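You operate a simulated robot arm through the tools that you are given. There is no shell and no other tool. Be economical: measure what you need, move in short steps, check, and stop when the job is done.

You run a simulated two-armed robot. Do the job below in one go: nothing can be reset, and whatever is moved stays where it is left.

Task
Wind the blue set out till the bridge gauge shows 930 MM, and lock it.
Fine: the collar has crept, so go by the gauge, not the counter. Set the gauge on the rails beside the blue hoop seat, free the blue spindle lever, wind, lock the lever, then put the gauge back where it stood. The gauge's glass breaks if dropped, knocked or squeezed. Leave the drive key off and the index pin in. Mind your fingers at frames, clips and levers; drop, knock or topple nothing.

The check looks at the end state, three seconds after you hand in, the way a careful person would. Anything else that was tipped, shoved, dropped, spilled or broken makes it a failure.

Robot
Two 7-joint arms with two-finger parallel grippers on one trunk, on a base that drives. Base frame: it is fixed to the floor where the robot stands at the start and does not move with it; the origin is under the middle of the robot, x ahead of it, y to its left, z up. Units: mm, rad, N and s.
The left shoulder is at the start at [70, 133, 1101], the right one opposite. With the tool pointing down near the work surface each hand reaches from about 100 to 640 mm from the robot's upright axis, wherever it stands, measured 20 degrees to its own side. Places, roughly: blue hoop clip [-1300, -400, 1300]; blue spindle lever [-1200, -800, 1000]; green hoop clip [-1300, -4800, 1300]; green mandrel handwheel [-1100, -5200, 900]; green spindle lever [-1200, -5200, 1000]; orange hoop clip [-1300, -2600, 1300]; orange mandrel handwheel [-1100, -3000, 900]; orange spindle lever [-1200, -3000, 1000]; rails beside the blue hoop seat [-1600, -600, 1200]. Payload 1.57 kg a hand.
The tool frame of a hand sits at the grasp point between the pads (the TCP): z along the fingers, y along the line on which they close. The tips reach 30 mm beyond it. Largest opening 80 mm; finger width 17, thickness 12; the body of the gripper, 40 by 82 mm, starts 80 mm behind the TCP.
Orientation is that of the tool frame in the base frame, as a unit quaternion [w, x, y, z]. With the fingers straight down and closing along the base's y, the tool's x points along the base's -x, its y along +y and its z along -z.

Tools
- The arms move only by the tool send_rows. It takes "left_moves", "right_moves" or both (then of equal length, played together; a hand with none holds still); each is one flat list of numbers, 6 for each row, row after row: the shift along the tool's x, y, z in mm, then the turn, a rotation vector about the tool's x, y, z in rad. In form: [tx, ty, tz, wx, wy, wz, tx, ty, tz, wx, wy, wz, ...]. A call has 1 to 8 rows; each row is the pose to reach, as a shift and turn from the pose commanded when the call began, along the tool's axes at that moment. "left_fingers" and "right_fingers" are, for a hand that has rows, the opening, from 0 (shut) to 1 (fully open), set as the call begins (left out, the last holds). Each row takes 0.2 s and may step no farther than 50 mm and 0.15 rad from the row before; otherwise, or with a gripper value out of range, the whole call is refused. A pose out of reach is approached as far as the arm can. The call stops where the force on the tool passes 40 N (or 10 N more than at its start, if that is more) or the arm is blocked; 0.2 s more then pass. The fingers move at their own pace (about 153 mm/s each) and stop on an object; they squeeze with about 40 N. The grip force told is the motor's: it shows also when the fingers shut on nothing. Time passes only in rows, and 0.2 s behind the last, so rows that repeat a pose let the fingers close. The reply holds the time, the measured pose of the TCP, the force on the tool along the base axes, the opening and the grip force, in the units named above and with some noise, with the torque about the TCP (base axes, N m) and any sound that the robot's microphone picked up.
- Cameras (640 x 400 px; columns grow to the right, rows downward): "scene" is now at [128, -25.5, 1316.5]; the picture's right is [-0.31, -0.95, 0.00], its down [-0.66, 0.22, -0.72] and it looks along [0.69, -0.22, -0.69] (base axes); focal length 272 px, centre (320, 200). "left" rides on the left gripper at [72, 7, -122] in its tool frame; the picture's right is [-0.09, 1.00, 0.00], its down [-0.84, -0.08, -0.54] and it looks along [-0.54, -0.05, 0.84] (tool axes); focal length 238 px, centre (320, 200). "right" rides on the right gripper at [72, -7, -122] in its tool frame; the picture's right is [0.09, 1.00, 0.00], its down [-0.84, 0.08, -0.54] and it looks along [-0.54, 0.05, 0.84] (tool axes); focal length 238 px, centre (320, 200). There is no depth. A picture from a camera that has moved, and an enlarged one, comes with that camera's place and axes in the base frame and with its lens.
- capture(camera): a new picture of that camera. It takes no simulated time.
- slide_trunk(by): slides the trunk up (or, below 0, down) by that many mm; the arms and the scene camera ride with it, the base frame stays. It gives what a move gives, with no picture.
- roll_base(legs): drives the robot by 1 to 6 legs, each [ahead, left, turn to the left] in mm, mm and rad, along the robot's own axes; the way and the turn of a leg run together, so that a leg with both is an arc; at most 1500 mm and 3.142 rad a leg. The arms and the cameras ride along, it lands a little off, and it stops where it bumps. It gives what a move gives.
- head_to(pan, tilt): turns the head with the scene camera to pan (to the left, within 1.501 rad either way) and tilt (down, from -0.506 to 1.204), counted from straight ahead of the robot. It gives what a move gives.
- zoom(camera, box): a new picture of the part [left, top, right, bottom] of that camera's present view, enlarged. It takes no simulated time.
- job_done(): hands the job in; it is judged then, once.

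Work in short steps. Places have to be worked out from the pictures, the camera data and where the tool is seen: move nearer, look again, correct. Check each grasp and each placing, and mend what went wrong. You have 120 turns and 100 pictures in all, those below and enlarged ones among them. Open the grippers and draw the arms clear of the work before you hand the job in, unless the task says otherwise; then end with one line.

The tools are called after "Request:" by a JSON object that holds its "fn" and its "kwargs". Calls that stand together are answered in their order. send_rows: Moves the arms, as the interface text tells. Its arguments: {"type":"object","properties":{"left_moves":{"type":"array"},"left_fingers":{"type":"number"},"right_moves":{"type":"array"},"right_fingers":{"type":"number"}},"required":[]} The other tools are called the same way: slide_trunk (by) slides the trunk up or down; roll_base (legs) drives the base; head_to (pan, tilt) turns the head that bears the scene camera; capture (camera) takes a picture; zoom (camera, box) takes an enlarged picture of a part of a camera's view; job_done () hands the job in.

At the start:

```text
t: 0.0
left_ee_pos: [436.0, 28.6, 1086.9]
left_ee_rot: [0.0, 0.0, 1.0, 0.0]
left_contact_force: [0.1, 0.3, 0.3]
left_ft_torque: [0.03, 0.02, 0.0]
left_opening: 80.2
left_finger_force: 0.0
right_ee_pos: [394.1, -332.6, 979.1]
right_ee_rot: [0.0, 0.0, 1.0, 0.0]
right_contact_force: [1.0, -0.2, -0.4]
right_ft_torque: [0.01, 0.0, -0.03]
right_opening: 80.2
right_finger_force: 0.0
trunk travel left (down, up): [-675.0, 265.0]
robot x, y, heading: [-0.8, 1.0, -0.002]
head pan, tilt: [-0.318, 0.764]
```

scene: 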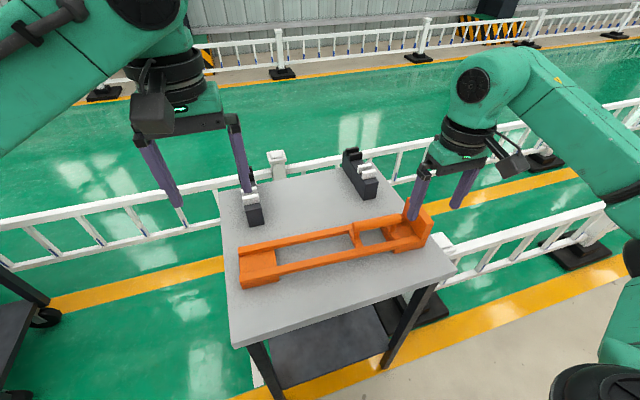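
right: 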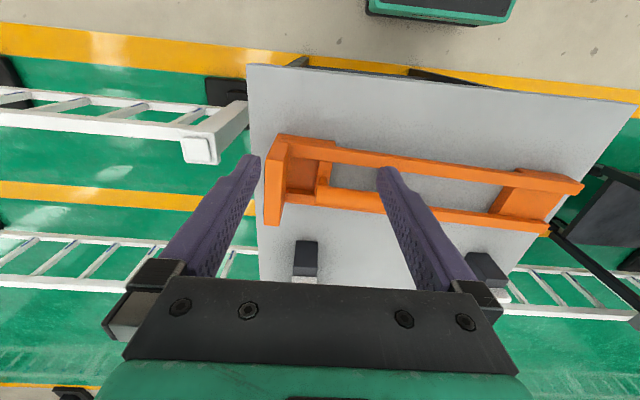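
left: 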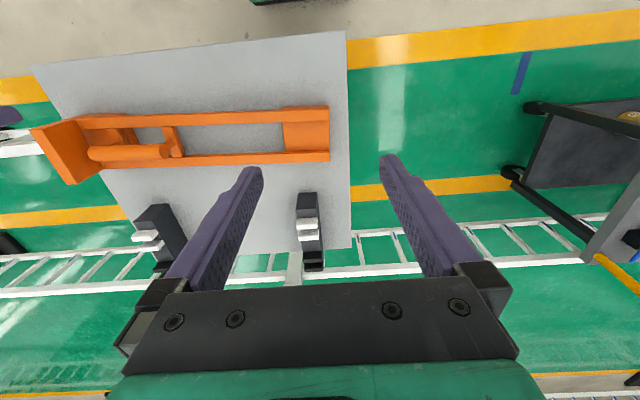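

The picture ahead shows a table with an orange frame and black rests; the blue set should be behind me. I look to both sides first.

Request:
{"fn": "head_to", "kwargs": {"pan": 1.5, "tilt": 0.4}}

Request:
{"fn": "capture", "kwargs": {"camera": "scene"}}

Request:
{"fn": "head_to", "kwargs": {"pan": -1.5, "tilt": 0.4}}

Request:
{"fn": "capture", "kwargs": {"camera": "scene"}}

Request:
{"fn": "head_to", "kwargs": {"pan": 0, "tilt": 0.5}}

Request:
{"fn": "capture", "kwargs": {"camera": "scene"}}

```text
t: 1.8
left_ee_pos: [436.5, 28.3, 1085.4]
left_ee_rot: [-0.001, 0.001, 1.0, 0.0]
left_contact_force: [0.3, 0.0, 0.3]
left_ft_torque: [0.02, 0.01, 0.05]
left_opening: 80.2
left_finger_force: 0.0
right_ee_pos: [394.4, -332.3, 979.0]
right_ee_rot: [0.0, 0.0, 1.0, 0.0]
right_contact_force: [0.1, 0.5, 0.3]
right_ft_torque: [-0.01, -0.02, 0.0]
right_opening: 80.3
right_finger_force: 0.0
trunk travel left (down, up): [-675.0, 265.0]
robot x, y, heading: [-1.2, -4.8, 0.001]
head pan, tilt: [1.499, 0.4]
```

```text
96 pictures are left
camera scene: at [56.5, 92.5, 1348.7], right [1.0, -0.07, 0.0], down [-0.03, -0.39, -0.92], along [0.07, 0.92, -0.39], focal length 272 px, centre (320, 200)
```

scene: 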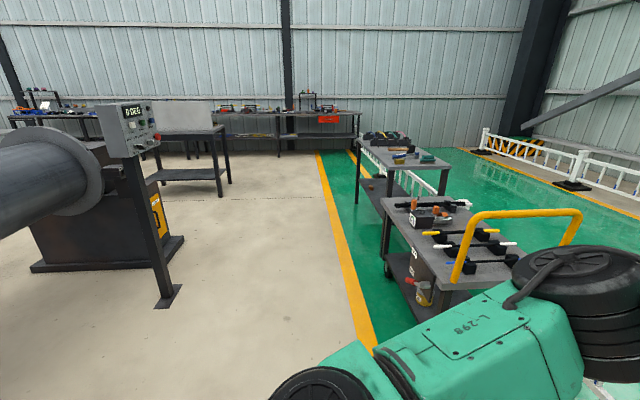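

```text
t: 4.4
left_ee_pos: [437.1, 28.1, 1085.8]
left_ee_rot: [0.0, 0.001, 1.0, -0.001]
left_contact_force: [0.7, -0.3, 0.0]
left_ft_torque: [0.0, 0.0, -0.02]
left_opening: 80.0
left_finger_force: 0.0
right_ee_pos: [394.7, -332.8, 978.9]
right_ee_rot: [0.0, -0.001, 1.0, 0.0]
right_contact_force: [-0.4, -1.1, -0.1]
right_ft_torque: [0.04, -0.04, 0.03]
right_opening: 80.0
right_finger_force: 0.0
trunk travel left (down, up): [-675.0, 265.0]
robot x, y, heading: [2.1, 1.6, 0.001]
head pan, tilt: [-1.499, 0.4]
```

```text
95 pictures are left
camera scene: at [56.5, -92.3, 1348.7], right [-1.0, -0.07, 0.0], down [-0.03, 0.39, -0.92], along [0.07, -0.92, -0.39], focal length 272 px, centre (320, 200)
```

scene: 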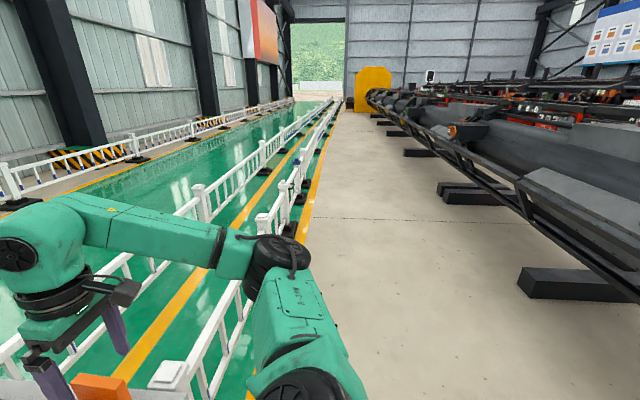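

```text
t: 6.0
left_ee_pos: [436.8, 27.7, 1086.6]
left_ee_rot: [0.001, 0.0, 1.0, 0.0]
left_contact_force: [1.0, -0.4, 0.3]
left_ft_torque: [0.0, 0.02, -0.02]
left_opening: 80.1
left_finger_force: 0.1
right_ee_pos: [394.6, -332.0, 978.3]
right_ee_rot: [0.0, 0.001, 1.0, 0.0]
right_contact_force: [0.2, 0.8, 0.4]
right_ft_torque: [0.02, 0.01, 0.01]
right_opening: 80.0
right_finger_force: 0.0
trunk travel left (down, up): [-675.0, 265.0]
robot x, y, heading: [-1.9, 4.1, 0.005]
head pan, tilt: [0.0, 0.499]
```

```text
94 pictures are left
camera scene: at [140.8, 0.0, 1339.6], right [0.0, -1.0, 0.0], down [-0.48, 0.0, -0.88], along [0.88, 0.0, -0.48], focal length 272 px, centre (320, 200)
```

scene: 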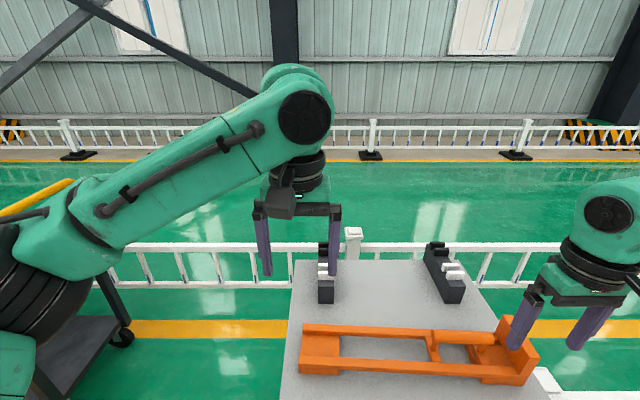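

Nothing blue yet. The workpiece is behind me, so I raise the trunk to clear the table and turn right by steps.

Request:
{"fn": "slide_trunk", "kwargs": {"by": 150}}

Request:
{"fn": "roll_base", "kwargs": {"legs": [[0, 0, -1.5], [0, 0, -1.64]]}}

Request:
{"fn": "capture", "kwargs": {"camera": "scene"}}

```text
t: 7.8
left_ee_pos: [435.5, 27.9, 1236.1]
left_ee_rot: [0.0, 0.0, 1.0, 0.0]
left_contact_force: [-0.5, 0.2, -0.3]
left_ft_torque: [-0.01, -0.01, -0.05]
left_opening: 79.9
left_finger_force: 0.1
right_ee_pos: [394.7, -332.1, 1129.2]
right_ee_rot: [0.0, 0.001, 1.0, 0.001]
right_contact_force: [0.3, 0.6, 1.1]
right_ft_torque: [0.0, -0.01, 0.02]
right_opening: 79.9
right_finger_force: 0.1
trunk travel left (down, up): [-825.0, 115.0]
robot x, y, heading: [1.9, 0.7, 0.002]
head pan, tilt: [0.0, 0.499]
```

```text
t: 15.7
left_ee_pos: [-436.5, -41.5, 1235.2]
left_ee_rot: [0.0, 1.0, 0.016, 0.0]
left_contact_force: [-0.1, 0.0, -1.1]
left_ft_torque: [0.01, 0.01, 0.0]
left_opening: 80.0
left_finger_force: 0.0
right_ee_pos: [-404.5, 319.5, 1130.4]
right_ee_rot: [0.0, 1.0, 0.016, 0.0]
right_contact_force: [-0.2, 0.0, 1.7]
right_ft_torque: [0.0, 0.01, -0.02]
right_opening: 80.2
right_finger_force: 0.2
trunk travel left (down, up): [-825.0, 115.0]
robot x, y, heading: [-0.1, 0.9, -3.111]
head pan, tilt: [0.0, 0.499]
```

```text
93 pictures are left
camera scene: at [-141.7, -4.4, 1489.6], right [-0.03, 1.0, 0.0], down [0.48, 0.02, -0.88], along [-0.88, -0.03, -0.48], focal length 272 px, centre (320, 200)
```

scene: 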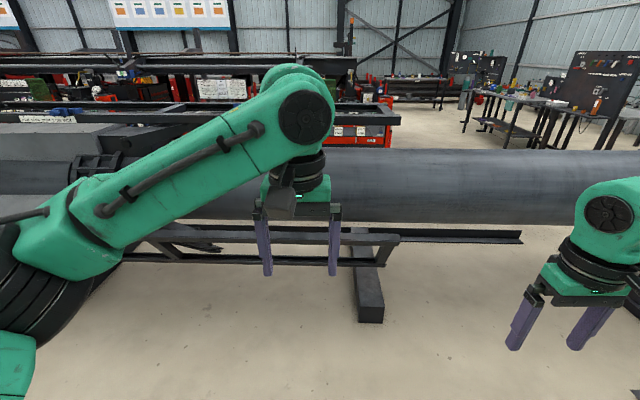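

Behind is the big mandrel pipe. I pan left toward the blue clip and spindle lever (at about y=-400..-800).

Request:
{"fn": "head_to", "kwargs": {"pan": 0.6, "tilt": 0.25}}

Request:
{"fn": "capture", "kwargs": {"camera": "scene"}}

Request:
{"fn": "head_to", "kwargs": {"pan": 1.2, "tilt": 0.25}}

Request:
{"fn": "capture", "kwargs": {"camera": "scene"}}

```text
t: 16.7
left_ee_pos: [-437.2, -42.3, 1234.8]
left_ee_rot: [0.0, 1.0, 0.016, 0.001]
left_contact_force: [-0.4, 0.9, -0.1]
left_ft_torque: [0.0, -0.02, -0.02]
left_opening: 80.1
left_finger_force: 0.0
right_ee_pos: [-404.1, 319.5, 1129.2]
right_ee_rot: [-0.001, 1.0, 0.015, 0.0]
right_contact_force: [-0.7, 0.2, -0.6]
right_ft_torque: [-0.01, 0.01, 0.01]
right_opening: 79.9
right_finger_force: 0.1
trunk travel left (down, up): [-825.0, 115.0]
robot x, y, heading: [0.3, -0.9, -3.11]
head pan, tilt: [0.6, 0.25]
```

```text
92 pictures are left
camera scene: at [-126.0, -56.3, 1512.7], right [-0.59, 0.81, 0.0], down [0.2, 0.15, -0.97], along [-0.78, -0.57, -0.25], focal length 272 px, centre (320, 200)
```

scene: 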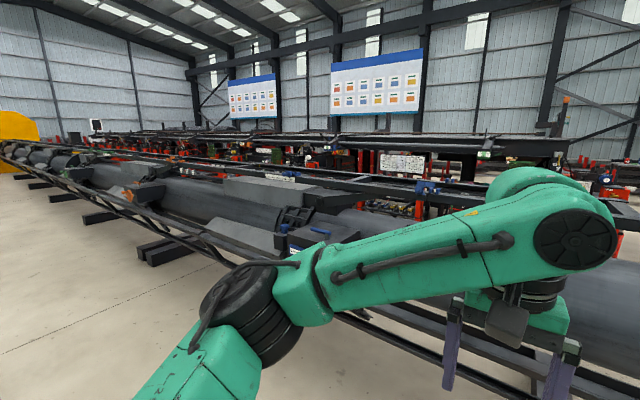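

```text
t: 17.7
left_ee_pos: [-436.1, -43.5, 1235.5]
left_ee_rot: [0.0, 1.0, 0.016, 0.0]
left_contact_force: [-0.1, 0.0, -0.1]
left_ft_torque: [-0.01, -0.04, -0.03]
left_opening: 80.1
left_finger_force: 0.1
right_ee_pos: [-403.5, 319.4, 1130.1]
right_ee_rot: [0.0, 1.0, 0.016, 0.0]
right_contact_force: [-0.1, 0.1, 0.4]
right_ft_torque: [0.03, 0.02, 0.01]
right_opening: 80.0
right_finger_force: 0.0
trunk travel left (down, up): [-825.0, 115.0]
robot x, y, heading: [-0.0, -0.1, -3.107]
head pan, tilt: [1.201, 0.25]
```

```text
91 pictures are left
camera scene: at [-81.7, -89.3, 1512.7], right [-0.94, 0.33, 0.0], down [0.08, 0.23, -0.97], along [-0.32, -0.91, -0.25], focal length 272 px, centre (320, 200)
```

scene: 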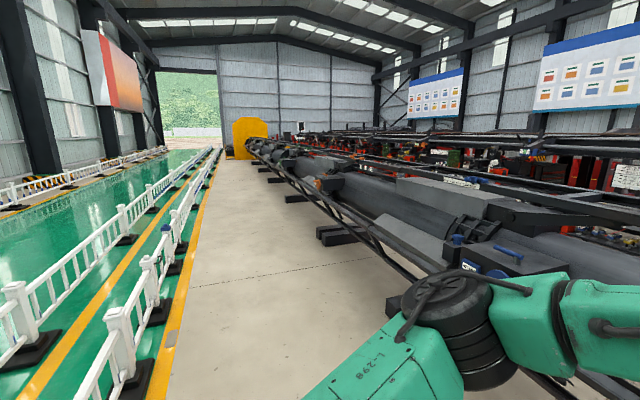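

The blue parts lie ahead-left. I drive left about 600 and look again square on.

Request:
{"fn": "roll_base", "kwargs": {"legs": [[200, 620, -0.03]]}}

Request:
{"fn": "head_to", "kwargs": {"pan": 0.1, "tilt": 0.3}}

Request:
{"fn": "capture", "kwargs": {"camera": "scene"}}

```text
t: 21.4
left_ee_pos: [-629.5, -652.2, 1236.2]
left_ee_rot: [0.002, 1.0, -0.003, 0.001]
left_contact_force: [-0.4, -0.8, -0.3]
left_ft_torque: [0.01, 0.02, 0.01]
left_opening: 80.0
left_finger_force: 0.1
right_ee_pos: [-585.1, -291.1, 1129.5]
right_ee_rot: [0.0, 1.0, -0.005, 0.0]
right_contact_force: [0.5, 0.7, 0.1]
right_ft_torque: [-0.01, 0.01, -0.01]
right_opening: 80.0
right_finger_force: 0.1
trunk travel left (down, up): [-825.0, 115.0]
robot x, y, heading: [-190.2, -627.8, 3.134]
head pan, tilt: [1.201, 0.25]
```

```text
t: 22.7
left_ee_pos: [-628.9, -651.6, 1236.6]
left_ee_rot: [0.0, 1.0, -0.004, 0.0]
left_contact_force: [0.3, -0.6, 0.0]
left_ft_torque: [0.04, 0.01, -0.01]
left_opening: 80.1
left_finger_force: 0.0
right_ee_pos: [-584.4, -291.9, 1129.9]
right_ee_rot: [0.0, 1.0, -0.004, -0.001]
right_contact_force: [-0.8, -0.2, -0.4]
right_ft_torque: [0.01, 0.01, -0.02]
right_opening: 79.9
right_finger_force: 0.0
trunk travel left (down, up): [-825.0, 115.0]
robot x, y, heading: [-190.6, -624.1, 3.134]
head pan, tilt: [0.099, 0.3]
```

```text
90 pictures are left
camera scene: at [-336.3, -635.5, 1508.0], right [-0.09, 1.0, 0.0], down [0.29, 0.03, -0.96], along [-0.95, -0.09, -0.3], focal length 272 px, centre (320, 200)
```

scene: 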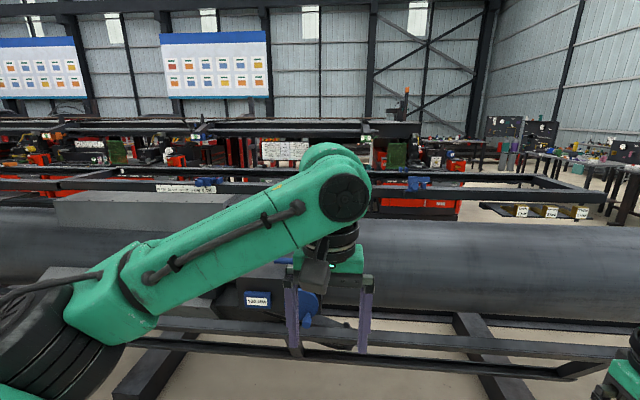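

The left arm hides the spot. I swing the left hand out to the left.

Request:
{"fn": "send_rows", "kwargs": {"left_moves": [0, 50, 0, 0, 0, 0, 20, 100, 0, 0, 0, 0, 40, 150, 0, 0, 0, 0, 60, 200, 0, 0, 0, 0, 80, 250, 0, 0, 0, 0, 100, 300, 0, 0, 0, 0, 120, 350, 0, 0, 0, 0, 140, 390, 0, 0, 0, 0]}}

Request:
{"fn": "capture", "kwargs": {"camera": "scene"}}

```text
refused: row 2 steps farther than a row can; nothing moved
```

```text
89 pictures are left
camera scene: at [-336.3, -635.5, 1508.0], right [-0.09, 1.0, 0.0], down [0.29, 0.03, -0.96], along [-0.95, -0.09, -0.3], focal length 272 px, centre (320, 200)
```

scene: 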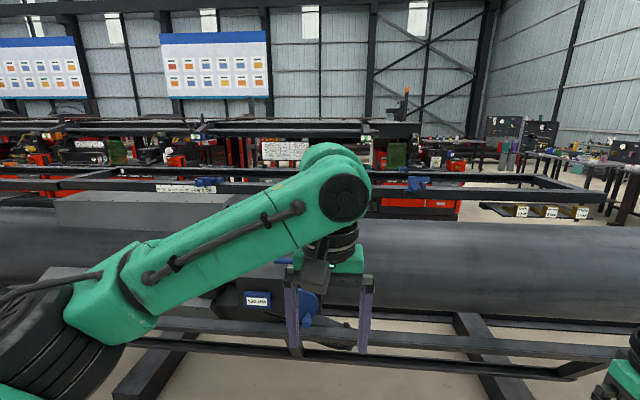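

Steps were slightly too long; I repeat with shorter ones.

Request:
{"fn": "send_rows", "kwargs": {"left_moves": [15, 45, 0, 0, 0, 0, 30, 90, 0, 0, 0, 0, 45, 135, 0, 0, 0, 0, 60, 180, 0, 0, 0, 0, 75, 225, 0, 0, 0, 0, 90, 270, 0, 0, 0, 0, 105, 315, 0, 0, 0, 0, 120, 360, 0, 0, 0, 0]}}

Request:
{"fn": "head_to", "kwargs": {"pan": 0.0, "tilt": 0.5}}

Request:
{"fn": "capture", "kwargs": {"camera": "scene"}}

```text
t: 24.5
left_ee_pos: [-554.0, -996.2, 1226.7]
left_ee_rot: [-0.001, 1.0, -0.004, 0.0]
left_contact_force: [0.2, -0.1, -0.6]
left_ft_torque: [0.02, -0.02, -0.04]
left_opening: 80.0
left_finger_force: 0.2
left hand out of reach, approached as far as the arm can: row 7, 8
right_ee_pos: [-585.0, -293.7, 1129.6]
right_ee_rot: [0.001, 1.0, -0.005, 0.001]
right_contact_force: [0.1, 0.4, 0.1]
right_ft_torque: [-0.03, 0.0, 0.01]
right_opening: 79.9
right_finger_force: 0.0
trunk travel left (down, up): [-825.0, 115.0]
robot x, y, heading: [-190.9, -623.5, 3.14]
head pan, tilt: [0.099, 0.3]
```

```text
t: 25.2
left_ee_pos: [-553.5, -996.0, 1228.3]
left_ee_rot: [0.0, 1.0, -0.003, 0.0]
left_contact_force: [0.2, 0.0, 0.4]
left_ft_torque: [0.01, -0.01, 0.01]
left_opening: 79.8
left_finger_force: 0.0
right_ee_pos: [-583.6, -292.6, 1129.6]
right_ee_rot: [0.0, 1.0, -0.004, 0.0]
right_contact_force: [0.3, 0.6, -0.4]
right_ft_torque: [0.01, -0.02, -0.01]
right_opening: 80.3
right_finger_force: 0.1
trunk travel left (down, up): [-825.0, 115.0]
robot x, y, heading: [-192.9, -628.3, 3.135]
head pan, tilt: [0.0, 0.499]
```

```text
88 pictures are left
camera scene: at [-334.4, -626.4, 1489.6], right [0.01, 1.0, 0.0], down [0.48, 0.0, -0.88], along [-0.88, 0.01, -0.48], focal length 272 px, centre (320, 200)
```

scene: 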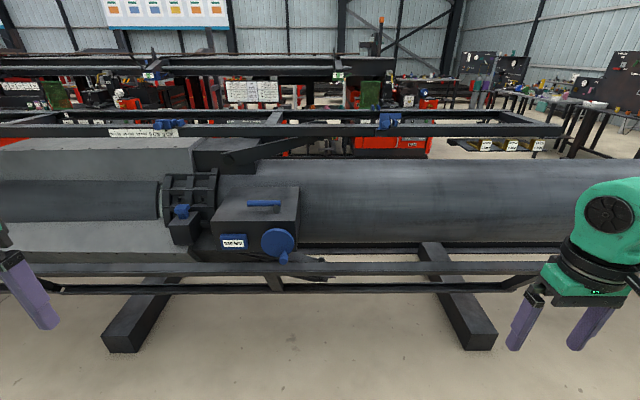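

Now I see the blue carriage: a box with a blue handle/lever, a blue handwheel with a drive boss and a counter plate. I enlarge it.

Request:
{"fn": "zoom", "kwargs": {"camera": "scene", "box": [140, 150, 340, 290]}}

Request:
{"fn": "zoom", "kwargs": {"camera": "scene", "box": [0, 90, 430, 180]}}

```text
2.86 times, centred on (240, 220) of scene
camera zoom: at [-334.4, -626.4, 1489.6], right [0.01, 1.0, 0.0], down [0.48, 0.0, -0.88], along [-0.88, 0.01, -0.48], focal length 777 px, centre (549, 143)
```

zoom: 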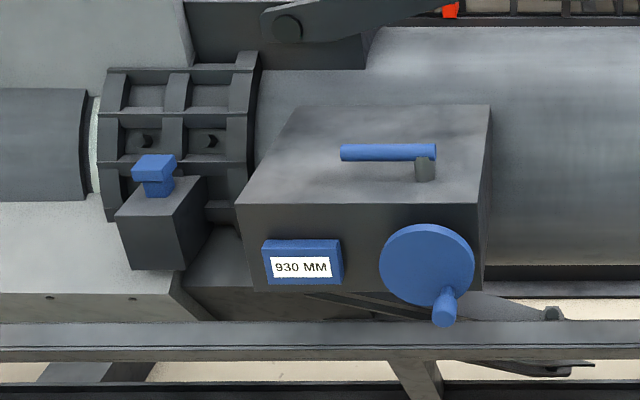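

```text
1.49 times, centred on (215, 135) of scene
camera zoom: at [-334.4, -626.4, 1489.6], right [0.01, 1.0, 0.0], down [0.48, 0.0, -0.88], along [-0.88, 0.01, -0.48], focal length 405 px, centre (476, 297)
```

zoom: 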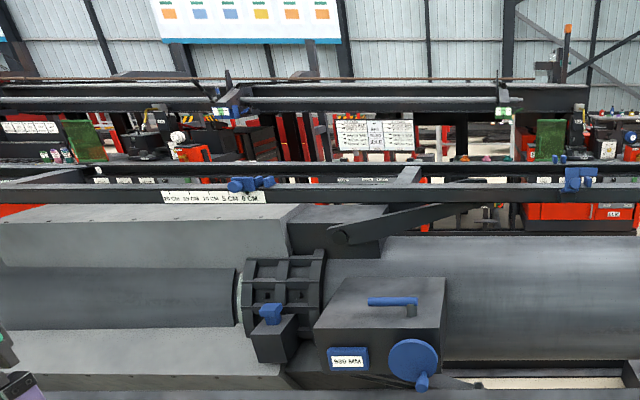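

The counter on the box reads 930, but it is not to be trusted. I look closer at the rail items and the ruler behind.

Request:
{"fn": "zoom", "kwargs": {"camera": "scene", "box": [90, 105, 230, 160]}}

Request:
{"fn": "zoom", "kwargs": {"camera": "scene", "box": [330, 90, 430, 150]}}

Request:
{"fn": "head_to", "kwargs": {"pan": -1.2, "tilt": 0.3}}

Request:
{"fn": "capture", "kwargs": {"camera": "scene"}}

```text
4.57 times, centred on (160, 132) of scene
camera zoom: at [-334.4, -626.4, 1489.6], right [0.01, 1.0, 0.0], down [0.48, 0.0, -0.88], along [-0.88, 0.01, -0.48], focal length 1244 px, centre (1051, 509)
```

zoom: 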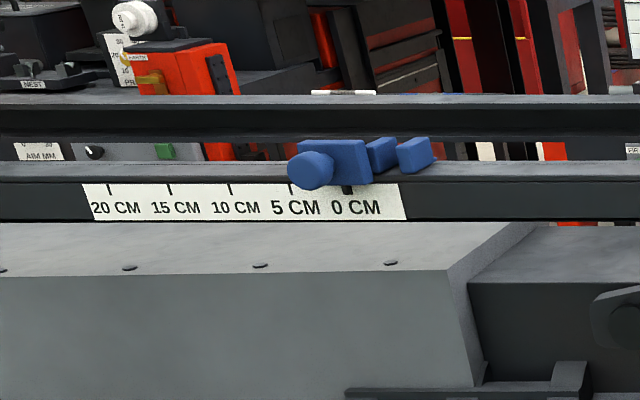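

```text
6.40 times, centred on (380, 120) of scene
camera zoom: at [-334.4, -626.4, 1489.6], right [0.01, 1.0, 0.0], down [0.48, 0.0, -0.88], along [-0.88, 0.01, -0.48], focal length 1741 px, centre (-64, 712)
```

zoom: 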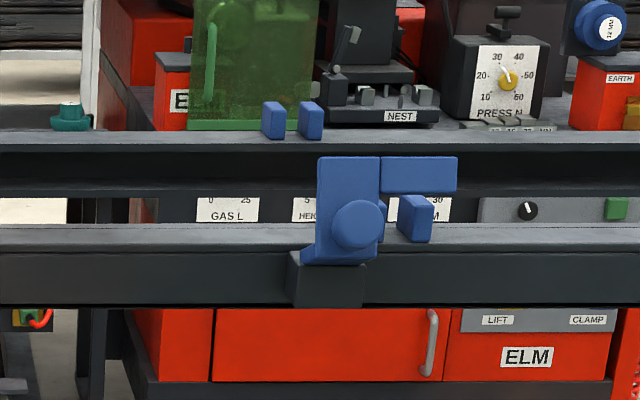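

```text
t: 26.6
left_ee_pos: [-552.8, -995.6, 1227.0]
left_ee_rot: [0.0, 1.0, -0.004, 0.0]
left_contact_force: [-0.7, -0.8, 0.5]
left_ft_torque: [-0.04, 0.0, 0.04]
left_opening: 80.2
left_finger_force: 0.0
right_ee_pos: [-583.9, -291.5, 1129.3]
right_ee_rot: [0.0, 1.0, -0.005, 0.001]
right_contact_force: [0.7, -0.1, 0.5]
right_ft_torque: [-0.01, 0.02, -0.01]
right_opening: 80.0
right_finger_force: 0.1
trunk travel left (down, up): [-825.0, 115.0]
robot x, y, heading: [-191.7, -626.5, 3.139]
head pan, tilt: [-1.201, 0.3]
```

```text
83 pictures are left
camera scene: at [-276.4, -539.5, 1508.0], right [0.93, 0.36, 0.0], down [0.11, -0.28, -0.96], along [-0.34, 0.89, -0.3], focal length 272 px, centre (320, 200)
```

scene: 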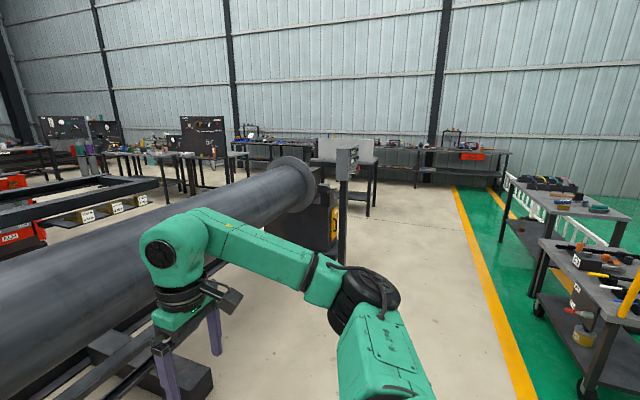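

I need to find the bridge gauge. I enlarge the cart and the benches.

Request:
{"fn": "zoom", "kwargs": {"camera": "scene", "box": [490, 150, 640, 320]}}

Request:
{"fn": "head_to", "kwargs": {"pan": 0.9, "tilt": 0.4}}

Request:
{"fn": "capture", "kwargs": {"camera": "scene"}}

```text
2.35 times, centred on (565, 235) of scene
camera zoom: at [-276.4, -539.5, 1508.0], right [0.93, 0.36, 0.0], down [0.11, -0.28, -0.96], along [-0.34, 0.89, -0.3], focal length 640 px, centre (-256, 118)
```

zoom: 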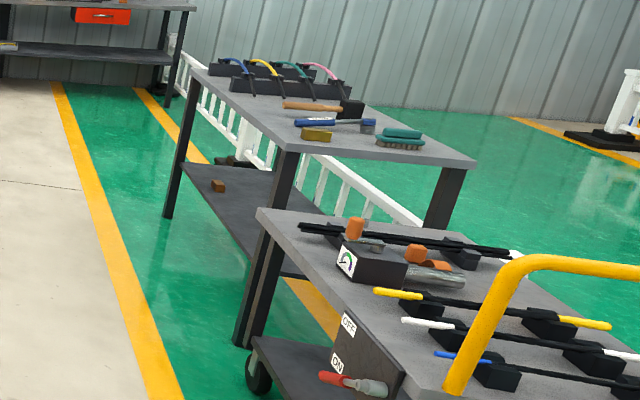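

```text
t: 28.6
left_ee_pos: [-554.0, -996.1, 1227.1]
left_ee_rot: [0.001, 1.0, -0.004, 0.0]
left_contact_force: [0.3, -0.1, 0.0]
left_ft_torque: [-0.01, -0.03, -0.02]
left_opening: 79.9
left_finger_force: 0.1
right_ee_pos: [-583.9, -292.5, 1129.0]
right_ee_rot: [0.0, 1.0, -0.004, 0.0]
right_contact_force: [0.5, -0.8, -0.1]
right_ft_torque: [0.0, -0.02, 0.0]
right_opening: 80.1
right_finger_force: 0.1
trunk travel left (down, up): [-825.0, 115.0]
robot x, y, heading: [-194.4, -625.1, 3.131]
head pan, tilt: [0.901, 0.4]
```

```text
81 pictures are left
camera scene: at [-301.4, -698.9, 1498.7], right [-0.78, 0.63, 0.0], down [0.24, 0.3, -0.92], along [-0.58, -0.72, -0.39], focal length 272 px, centre (320, 200)
```

scene: 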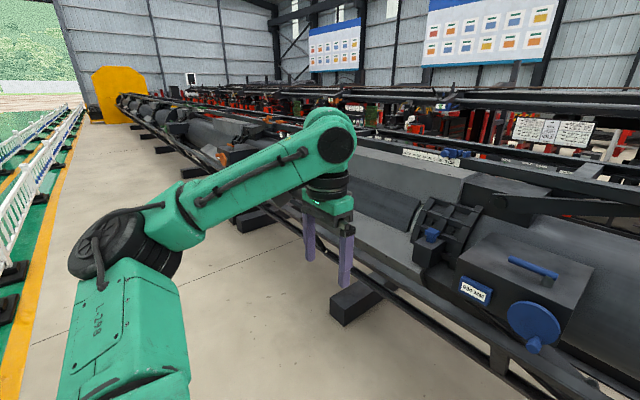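

The gauge isn't on the machine here. The cart near the start carries an item with a dial, so I drive back to inspect cart and table.

Request:
{"fn": "roll_base", "kwargs": {"legs": [[0, -850, 0], [0, 0, -2.2]]}}

Request:
{"fn": "head_to", "kwargs": {"pan": 0, "tilt": 0.6}}

Request:
{"fn": "capture", "kwargs": {"camera": "scene"}}

```text
t: 38.2
left_ee_pos: [-336.0, 737.2, 1227.1]
left_ee_rot: [0.001, -0.5, 0.866, -0.001]
left_contact_force: [0.1, 0.7, 0.3]
left_ft_torque: [-0.02, 0.01, 0.01]
left_opening: 80.1
left_finger_force: 0.0
right_ee_pos: [291.3, 415.4, 1129.0]
right_ee_rot: [0.0, -0.499, 0.866, 0.0]
right_contact_force: [0.1, 0.7, -0.1]
right_ft_torque: [0.01, 0.01, 0.01]
right_opening: 79.6
right_finger_force: 0.0
trunk travel left (down, up): [-825.0, 115.0]
robot x, y, heading: [-194.5, 241.4, 1.047]
head pan, tilt: [0.901, 0.4]
```

```text
t: 39.5
left_ee_pos: [-336.6, 735.0, 1227.3]
left_ee_rot: [0.0, -0.5, 0.866, 0.0]
left_contact_force: [0.1, 0.3, -0.6]
left_ft_torque: [-0.01, 0.0, 0.0]
left_opening: 80.1
left_finger_force: 0.1
right_ee_pos: [291.2, 415.1, 1130.0]
right_ee_rot: [0.0, -0.499, 0.866, -0.001]
right_contact_force: [0.0, -0.1, -0.3]
right_ft_torque: [-0.01, 0.0, 0.02]
right_opening: 79.8
right_finger_force: 0.0
trunk travel left (down, up): [-825.0, 115.0]
robot x, y, heading: [-194.0, 242.6, 1.046]
head pan, tilt: [0.0, 0.6]
```

```text
80 pictures are left
camera scene: at [-124.8, 360.2, 1480.5], right [0.87, -0.5, 0.0], down [-0.28, -0.49, -0.83], along [0.41, 0.71, -0.56], focal length 272 px, centre (320, 200)
```

scene: 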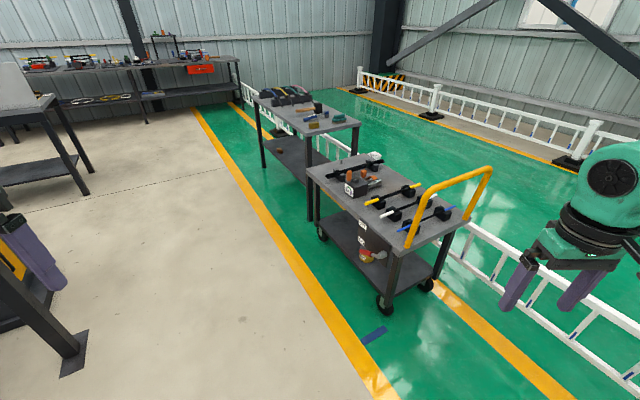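

Request:
{"fn": "zoom", "kwargs": {"camera": "scene", "box": [300, 140, 500, 265]}}

Request:
{"fn": "zoom", "kwargs": {"camera": "scene", "box": [0, 30, 260, 190]}}

Request:
{"fn": "head_to", "kwargs": {"pan": -1.1, "tilt": 0.6}}

Request:
{"fn": "capture", "kwargs": {"camera": "scene"}}

```text
3.20 times, centred on (400, 202) of scene
camera zoom: at [-124.8, 360.2, 1480.5], right [0.87, -0.5, 0.0], down [-0.28, -0.49, -0.83], along [0.41, 0.71, -0.56], focal length 870 px, centre (64, 192)
```

zoom: 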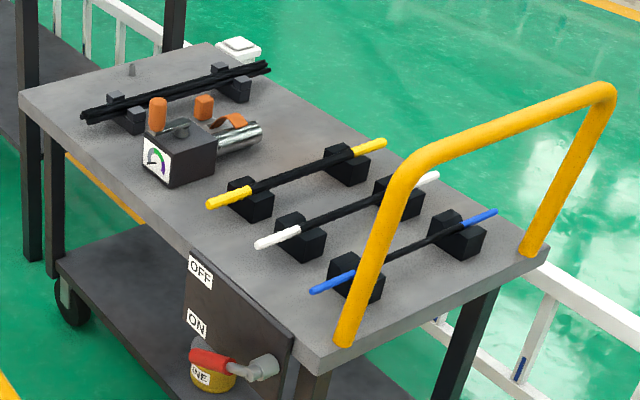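

```text
2.46 times, centred on (130, 110) of scene
camera zoom: at [-124.8, 360.2, 1480.5], right [0.87, -0.5, 0.0], down [-0.28, -0.49, -0.83], along [0.41, 0.71, -0.56], focal length 670 px, centre (788, 422)
```

zoom: 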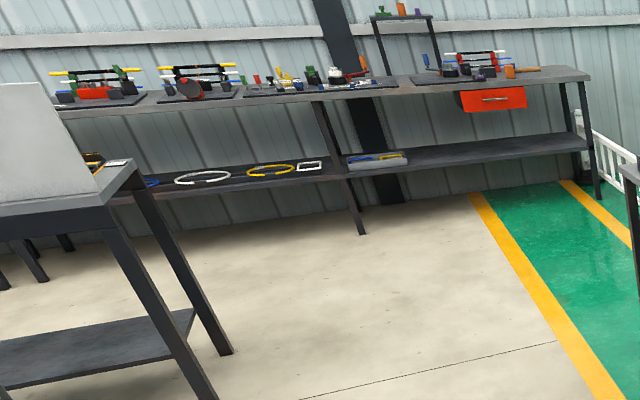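

```text
t: 40.8
left_ee_pos: [-336.8, 734.9, 1226.7]
left_ee_rot: [-0.001, -0.5, 0.866, 0.0]
left_contact_force: [0.5, 0.8, -0.2]
left_ft_torque: [-0.01, 0.0, 0.01]
left_opening: 80.2
left_finger_force: 0.1
right_ee_pos: [291.5, 415.7, 1129.8]
right_ee_rot: [0.0, -0.499, 0.867, 0.0]
right_contact_force: [-0.6, -1.0, -0.2]
right_ft_torque: [-0.02, 0.0, -0.01]
right_opening: 80.1
right_finger_force: 0.1
trunk travel left (down, up): [-825.0, 115.0]
robot x, y, heading: [-195.1, 241.6, 1.05]
head pan, tilt: [-1.1, 0.6]
```

```text
77 pictures are left
camera scene: at [-80.7, 279.0, 1480.5], right [-0.05, -1.0, 0.0], down [-0.56, 0.03, -0.83], along [0.82, -0.04, -0.56], focal length 272 px, centre (320, 200)
```

scene: 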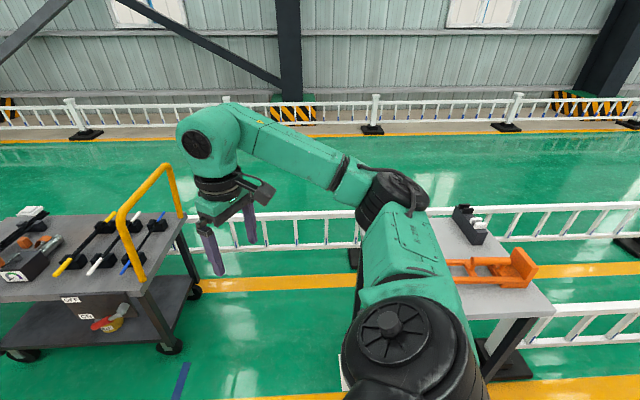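

The cart carries welding gear only. The orange frame on the table directly ahead of the start is the candidate gauge; I turn right to see it close.

Request:
{"fn": "roll_base", "kwargs": {"legs": [[0, 0, -0.5]]}}

Request:
{"fn": "roll_base", "kwargs": {"legs": [[0, -200, -0.55]]}}

Request:
{"fn": "head_to", "kwargs": {"pan": -0.2, "tilt": 0.6}}

Request:
{"fn": "capture", "kwargs": {"camera": "scene"}}

```text
t: 42.6
left_ee_pos: [-87.6, 744.8, 1227.5]
left_ee_rot: [0.0, -0.276, 0.961, -0.001]
left_contact_force: [-0.1, -0.5, -0.1]
left_ft_torque: [0.01, 0.03, -0.01]
left_opening: 80.0
left_finger_force: 0.1
right_ee_pos: [317.0, 167.0, 1129.2]
right_ee_rot: [0.0, -0.276, 0.961, 0.0]
right_contact_force: [0.3, 0.3, -0.6]
right_ft_torque: [0.03, 0.02, 0.0]
right_opening: 79.9
right_finger_force: 0.1
trunk travel left (down, up): [-825.0, 115.0]
robot x, y, heading: [-189.5, 241.7, 0.555]
head pan, tilt: [-1.1, 0.6]
```

```text
t: 44.5
left_ee_pos: [213.2, 431.3, 1227.1]
left_ee_rot: [0.0, -0.012, 1.0, 0.0]
left_contact_force: [0.0, 0.2, 0.8]
left_ft_torque: [-0.01, 0.03, -0.03]
left_opening: 79.9
left_finger_force: 0.1
right_ee_pos: [265.9, -273.1, 1130.6]
right_ee_rot: [0.0, -0.013, 1.0, -0.002]
right_contact_force: [-0.2, 0.2, -1.1]
right_ft_torque: [-0.01, 0.02, 0.01]
right_opening: 80.4
right_finger_force: 0.0
trunk travel left (down, up): [-825.0, 115.0]
robot x, y, heading: [-139.2, 47.5, 0.024]
head pan, tilt: [-1.1, 0.6]
```

```text
t: 45.7
left_ee_pos: [212.6, 429.6, 1227.0]
left_ee_rot: [0.0, -0.013, 1.0, 0.0]
left_contact_force: [-0.3, 0.2, -0.2]
left_ft_torque: [0.01, 0.03, -0.02]
left_opening: 79.9
left_finger_force: 0.1
right_ee_pos: [265.6, -274.2, 1130.0]
right_ee_rot: [-0.001, -0.012, 1.0, 0.0]
right_contact_force: [-0.6, -1.0, -0.9]
right_ft_torque: [-0.01, -0.03, -0.01]
right_opening: 80.0
right_finger_force: 0.1
trunk travel left (down, up): [-825.0, 115.0]
robot x, y, heading: [-132.9, 48.9, 0.025]
head pan, tilt: [-0.201, 0.6]
```

```text
76 pictures are left
camera scene: at [0.8, 34.9, 1480.5], right [-0.18, -0.98, 0.0], down [-0.56, 0.1, -0.83], along [0.81, -0.15, -0.56], focal length 272 px, centre (320, 200)
```

scene: 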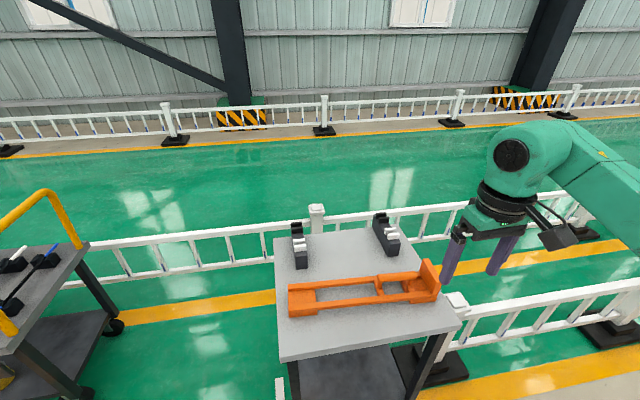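

Request:
{"fn": "zoom", "kwargs": {"camera": "scene", "box": [265, 200, 455, 330]}}

Request:
{"fn": "capture", "kwargs": {"camera": "left"}}

```text
3.08 times, centred on (360, 265) of scene
camera zoom: at [0.8, 34.9, 1480.5], right [-0.18, -0.98, 0.0], down [-0.56, 0.1, -0.83], along [0.81, -0.15, -0.56], focal length 837 px, centre (197, 0)
```

zoom: 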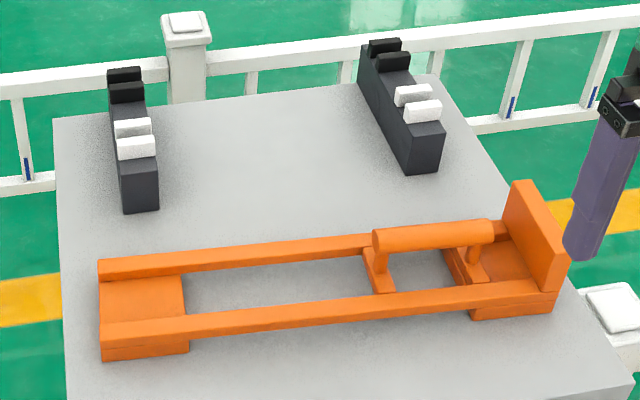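

```text
74 pictures are left
camera left: at [140.2, 433.1, 1349.5], right [0.07, 1.0, 0.0], down [0.84, -0.06, 0.54], along [0.54, -0.04, -0.84], focal length 238 px, centre (320, 200)
```

left: 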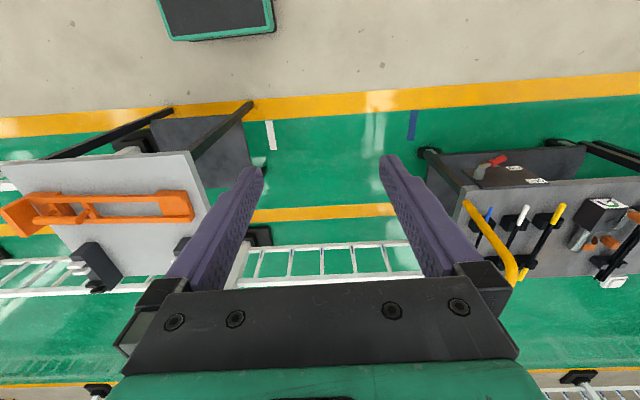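

The orange frame is an orange-set hoop tool, not a gauge. Labelled items were visible behind the machine's rail frame, so I turn back and inspect those.

Request:
{"fn": "roll_base", "kwargs": {"legs": [[0, 0, -1.5], [0, 0, -1.66]]}}

Request:
{"fn": "head_to", "kwargs": {"pan": -0.1, "tilt": 0.2}}

Request:
{"fn": "capture", "kwargs": {"camera": "scene"}}

Request:
{"fn": "zoom", "kwargs": {"camera": "scene", "box": [320, 80, 640, 240]}}

Request:
{"fn": "zoom", "kwargs": {"camera": "scene", "box": [0, 80, 320, 240]}}

```text
t: 53.6
left_ee_pos: [-471.6, -343.2, 1227.2]
left_ee_rot: [0.0, 1.0, 0.029, 0.0]
left_contact_force: [0.6, -0.4, 0.5]
left_ft_torque: [-0.03, 0.0, 0.01]
left_opening: 80.0
left_finger_force: 0.1
right_ee_pos: [-547.9, 357.5, 1129.5]
right_ee_rot: [0.0, 1.0, 0.028, 0.001]
right_contact_force: [0.2, 1.0, 0.0]
right_ft_torque: [0.02, -0.01, 0.01]
right_opening: 80.1
right_finger_force: 0.1
trunk travel left (down, up): [-825.0, 115.0]
robot x, y, heading: [-137.0, 49.9, -3.085]
head pan, tilt: [-0.201, 0.6]
```

```text
t: 54.5
left_ee_pos: [-471.9, -342.4, 1227.5]
left_ee_rot: [0.0, 1.0, 0.029, 0.0]
left_contact_force: [0.7, 0.3, 0.1]
left_ft_torque: [-0.03, 0.0, 0.0]
left_opening: 80.0
left_finger_force: 0.0
right_ee_pos: [-548.3, 358.0, 1129.5]
right_ee_rot: [0.0, 1.0, 0.028, 0.0]
right_contact_force: [0.0, -0.7, 0.0]
right_ft_torque: [0.01, -0.03, 0.02]
right_opening: 79.8
right_finger_force: 0.0
trunk travel left (down, up): [-825.0, 115.0]
robot x, y, heading: [-135.7, 48.2, -3.081]
head pan, tilt: [-0.099, 0.201]
```

```text
73 pictures are left
camera scene: at [-279.6, 50.1, 1517.2], right [0.04, 1.0, 0.0], down [0.2, -0.01, -0.98], along [-0.98, 0.04, -0.2], focal length 272 px, centre (320, 200)
```

scene: 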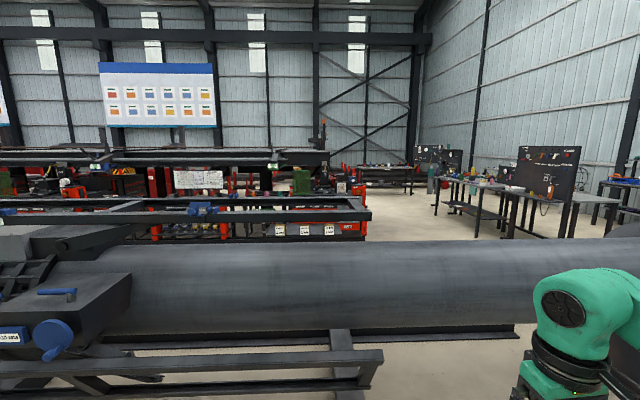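

```text
2.00 times, centred on (480, 160) of scene
camera zoom: at [-279.6, 50.1, 1517.2], right [0.04, 1.0, 0.0], down [0.2, -0.01, -0.98], along [-0.98, 0.04, -0.2], focal length 544 px, centre (0, 280)
```

zoom: 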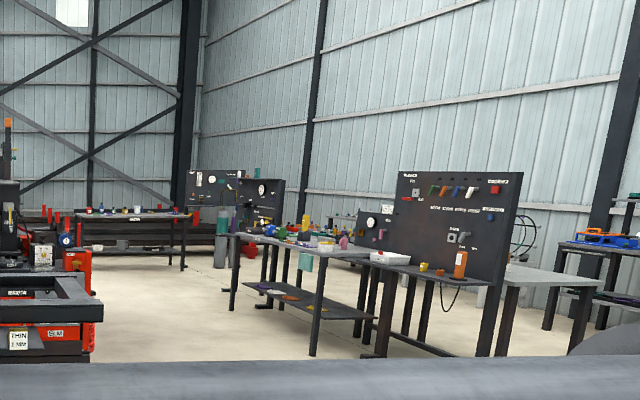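

```text
2.00 times, centred on (160, 160) of scene
camera zoom: at [-279.6, 50.1, 1517.2], right [0.04, 1.0, 0.0], down [0.2, -0.01, -0.98], along [-0.98, 0.04, -0.2], focal length 544 px, centre (640, 280)
```

zoom: 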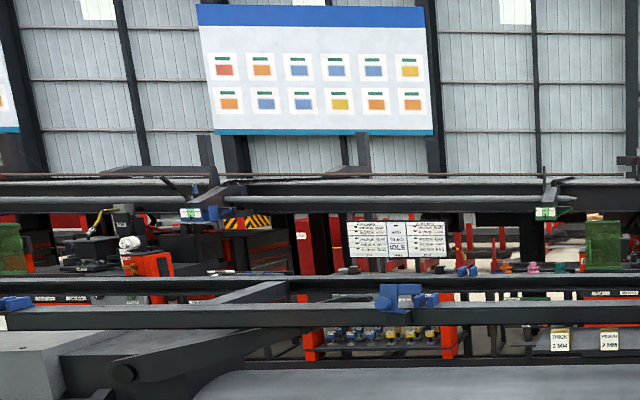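

The pegboards and bench at right could hold the gauge; I zoom there.

Request:
{"fn": "zoom", "kwargs": {"camera": "scene", "box": [505, 135, 605, 240]}}

Request:
{"fn": "zoom", "kwargs": {"camera": "scene", "box": [405, 135, 515, 225]}}

Request:
{"fn": "head_to", "kwargs": {"pan": -0.9, "tilt": 0.25}}

Request:
{"fn": "capture", "kwargs": {"camera": "scene"}}

```text
3.81 times, centred on (555, 188) of scene
camera zoom: at [-279.6, 50.1, 1517.2], right [0.04, 1.0, 0.0], down [0.2, -0.01, -0.98], along [-0.98, 0.04, -0.2], focal length 1036 px, centre (-575, 248)
```

zoom: 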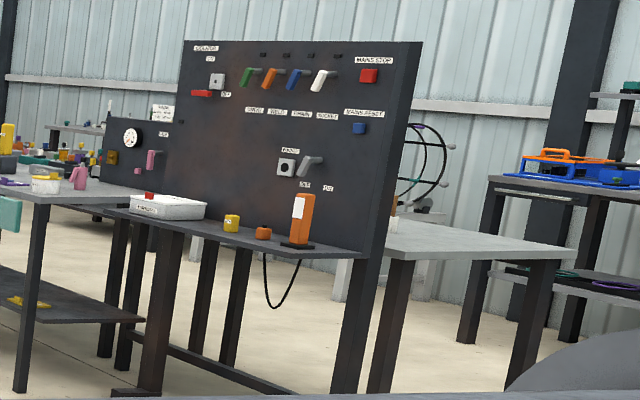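

```text
4.44 times, centred on (460, 180) of scene
camera zoom: at [-279.6, 50.1, 1517.2], right [0.04, 1.0, 0.0], down [0.2, -0.01, -0.98], along [-0.98, 0.04, -0.2], focal length 1209 px, centre (-302, 289)
```

zoom: 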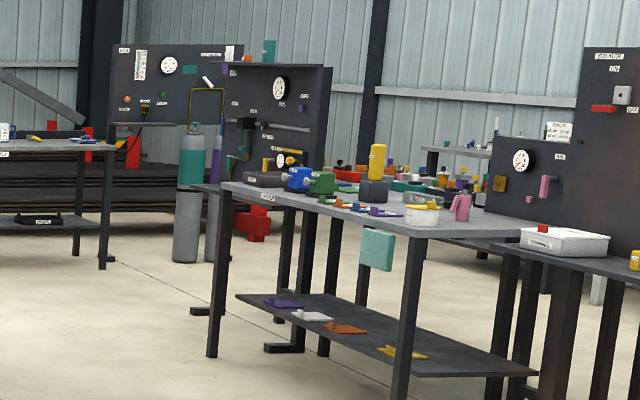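

```text
t: 55.6
left_ee_pos: [-472.9, -342.4, 1227.9]
left_ee_rot: [0.0, 1.0, 0.029, 0.0]
left_contact_force: [0.1, 0.4, -0.4]
left_ft_torque: [0.01, 0.0, 0.01]
left_opening: 79.9
left_finger_force: 0.1
right_ee_pos: [-548.2, 358.4, 1129.2]
right_ee_rot: [-0.001, 1.0, 0.028, -0.001]
right_contact_force: [-0.3, -0.7, -0.2]
right_ft_torque: [-0.02, -0.03, 0.0]
right_opening: 80.5
right_finger_force: 0.0
trunk travel left (down, up): [-825.0, 115.0]
robot x, y, heading: [-130.9, 50.3, -3.083]
head pan, tilt: [-0.901, 0.25]
```

```text
68 pictures are left
camera scene: at [-248.7, 115.7, 1512.7], right [0.75, 0.67, 0.0], down [0.16, -0.18, -0.97], along [-0.64, 0.72, -0.25], focal length 272 px, centre (320, 200)
```

scene: 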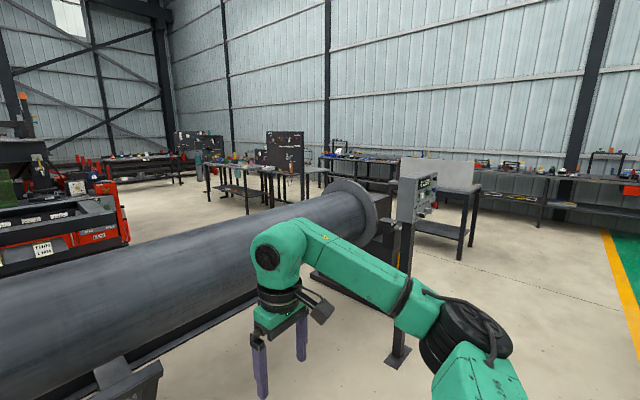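

None of those is it. The orange frame has a handle, feet and an upright end plate whose outer face I haven't seen; it may be the bridge gauge's display. I drive to see that face (the -y side).

Request:
{"fn": "roll_base", "kwargs": {"legs": [[0, 950, 0], [0, 0, -1.6]]}}

Request:
{"fn": "head_to", "kwargs": {"pan": -0.7, "tilt": 0.6}}

Request:
{"fn": "capture", "kwargs": {"camera": "scene"}}

```text
t: 64.4
left_ee_pos: [-471.0, -573.8, 1228.0]
left_ee_rot: [-0.001, 0.739, -0.674, 0.0]
left_contact_force: [0.2, 0.0, 0.7]
left_ft_torque: [-0.02, 0.01, -0.03]
left_opening: 80.3
left_finger_force: 0.0
right_ee_pos: [225.8, -471.8, 1129.9]
right_ee_rot: [0.0, 0.739, -0.674, 0.0]
right_contact_force: [-0.3, -0.4, -0.4]
right_ft_torque: [-0.02, -0.01, -0.01]
right_opening: 80.0
right_finger_force: 0.0
trunk travel left (down, up): [-825.0, 115.0]
robot x, y, heading: [-65.8, -896.2, 1.662]
head pan, tilt: [-0.901, 0.25]
```

```text
t: 65.2
left_ee_pos: [-472.4, -573.0, 1227.4]
left_ee_rot: [0.0, 0.739, -0.673, 0.0]
left_contact_force: [-1.1, -0.3, 0.2]
left_ft_torque: [0.04, 0.0, -0.02]
left_opening: 79.8
left_finger_force: 0.1
right_ee_pos: [226.2, -471.5, 1129.8]
right_ee_rot: [0.0, 0.739, -0.674, 0.0]
right_contact_force: [-0.7, 0.1, -0.2]
right_ft_torque: [0.02, -0.03, 0.01]
right_opening: 80.1
right_finger_force: 0.0
trunk travel left (down, up): [-825.0, 115.0]
robot x, y, heading: [-69.8, -895.7, 1.662]
head pan, tilt: [-0.7, 0.6]
```

```text
67 pictures are left
camera scene: at [-23.3, -772.8, 1480.6], right [0.82, -0.57, 0.0], down [-0.32, -0.46, -0.83], along [0.47, 0.68, -0.56], focal length 272 px, centre (320, 200)
```

scene: 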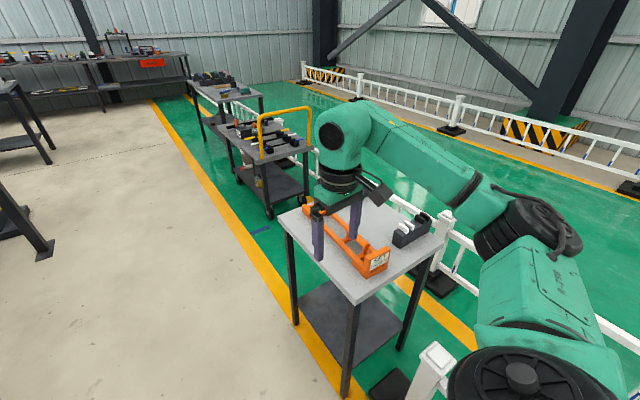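

There is a white face on the end plate. I zoom in.

Request:
{"fn": "zoom", "kwargs": {"camera": "scene", "box": [290, 190, 450, 300]}}

```text
3.64 times, centred on (370, 245) of scene
camera zoom: at [-23.3, -772.8, 1480.6], right [0.82, -0.57, 0.0], down [-0.32, -0.46, -0.83], along [0.47, 0.68, -0.56], focal length 989 px, centre (138, 36)
```

zoom: 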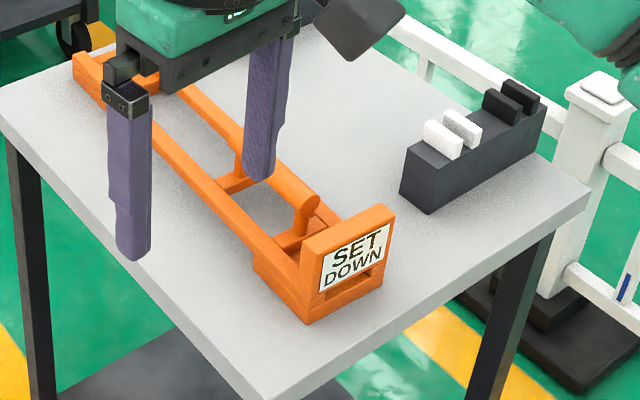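

This is the bridge gauge: its display reads "SET DOWN" on the table, foot z≈755, spanning y≈-370..40, with a grip handle. Now I inspect the rails up close before carrying it.

Request:
{"fn": "roll_base", "kwargs": {"legs": [[0, 0, 1.48], [380, -250, 0]]}}

Request:
{"fn": "head_to", "kwargs": {"pan": 0.0, "tilt": 0.6}}

Request:
{"fn": "capture", "kwargs": {"camera": "scene"}}

```text
t: 71.6
left_ee_pos: [-796.0, -1024.5, 1227.3]
left_ee_rot: [0.0, 1.0, 0.008, -0.001]
left_contact_force: [0.0, 0.5, -0.4]
left_ft_torque: [0.0, 0.0, 0.01]
left_opening: 80.0
left_finger_force: 0.1
right_ee_pos: [-841.7, -320.4, 1129.8]
right_ee_rot: [0.0, 1.0, 0.007, -0.001]
right_contact_force: [-0.7, -0.7, 0.0]
right_ft_torque: [0.0, -0.01, 0.0]
right_opening: 79.8
right_finger_force: 0.0
trunk travel left (down, up): [-825.0, 115.0]
robot x, y, heading: [-446.7, -647.5, -3.128]
head pan, tilt: [-0.7, 0.6]
```

```text
t: 72.7
left_ee_pos: [-795.8, -1024.7, 1227.9]
left_ee_rot: [0.0, 1.0, 0.007, 0.0]
left_contact_force: [0.1, -0.4, 0.0]
left_ft_torque: [0.03, -0.02, 0.02]
left_opening: 80.1
left_finger_force: 0.1
right_ee_pos: [-842.5, -321.1, 1129.0]
right_ee_rot: [0.0, 1.0, 0.007, 0.0]
right_contact_force: [-0.5, -0.7, 1.1]
right_ft_torque: [0.0, 0.03, -0.01]
right_opening: 80.1
right_finger_force: 0.1
trunk travel left (down, up): [-825.0, 115.0]
robot x, y, heading: [-446.7, -646.5, -3.133]
head pan, tilt: [0.0, 0.6]
```

```text
65 pictures are left
camera scene: at [-582.6, -649.2, 1480.5], right [-0.01, 1.0, 0.0], down [0.56, 0.01, -0.83], along [-0.83, -0.01, -0.56], focal length 272 px, centre (320, 200)
```

scene: 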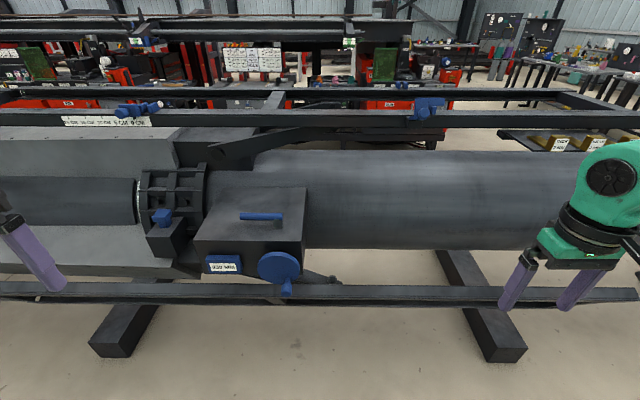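

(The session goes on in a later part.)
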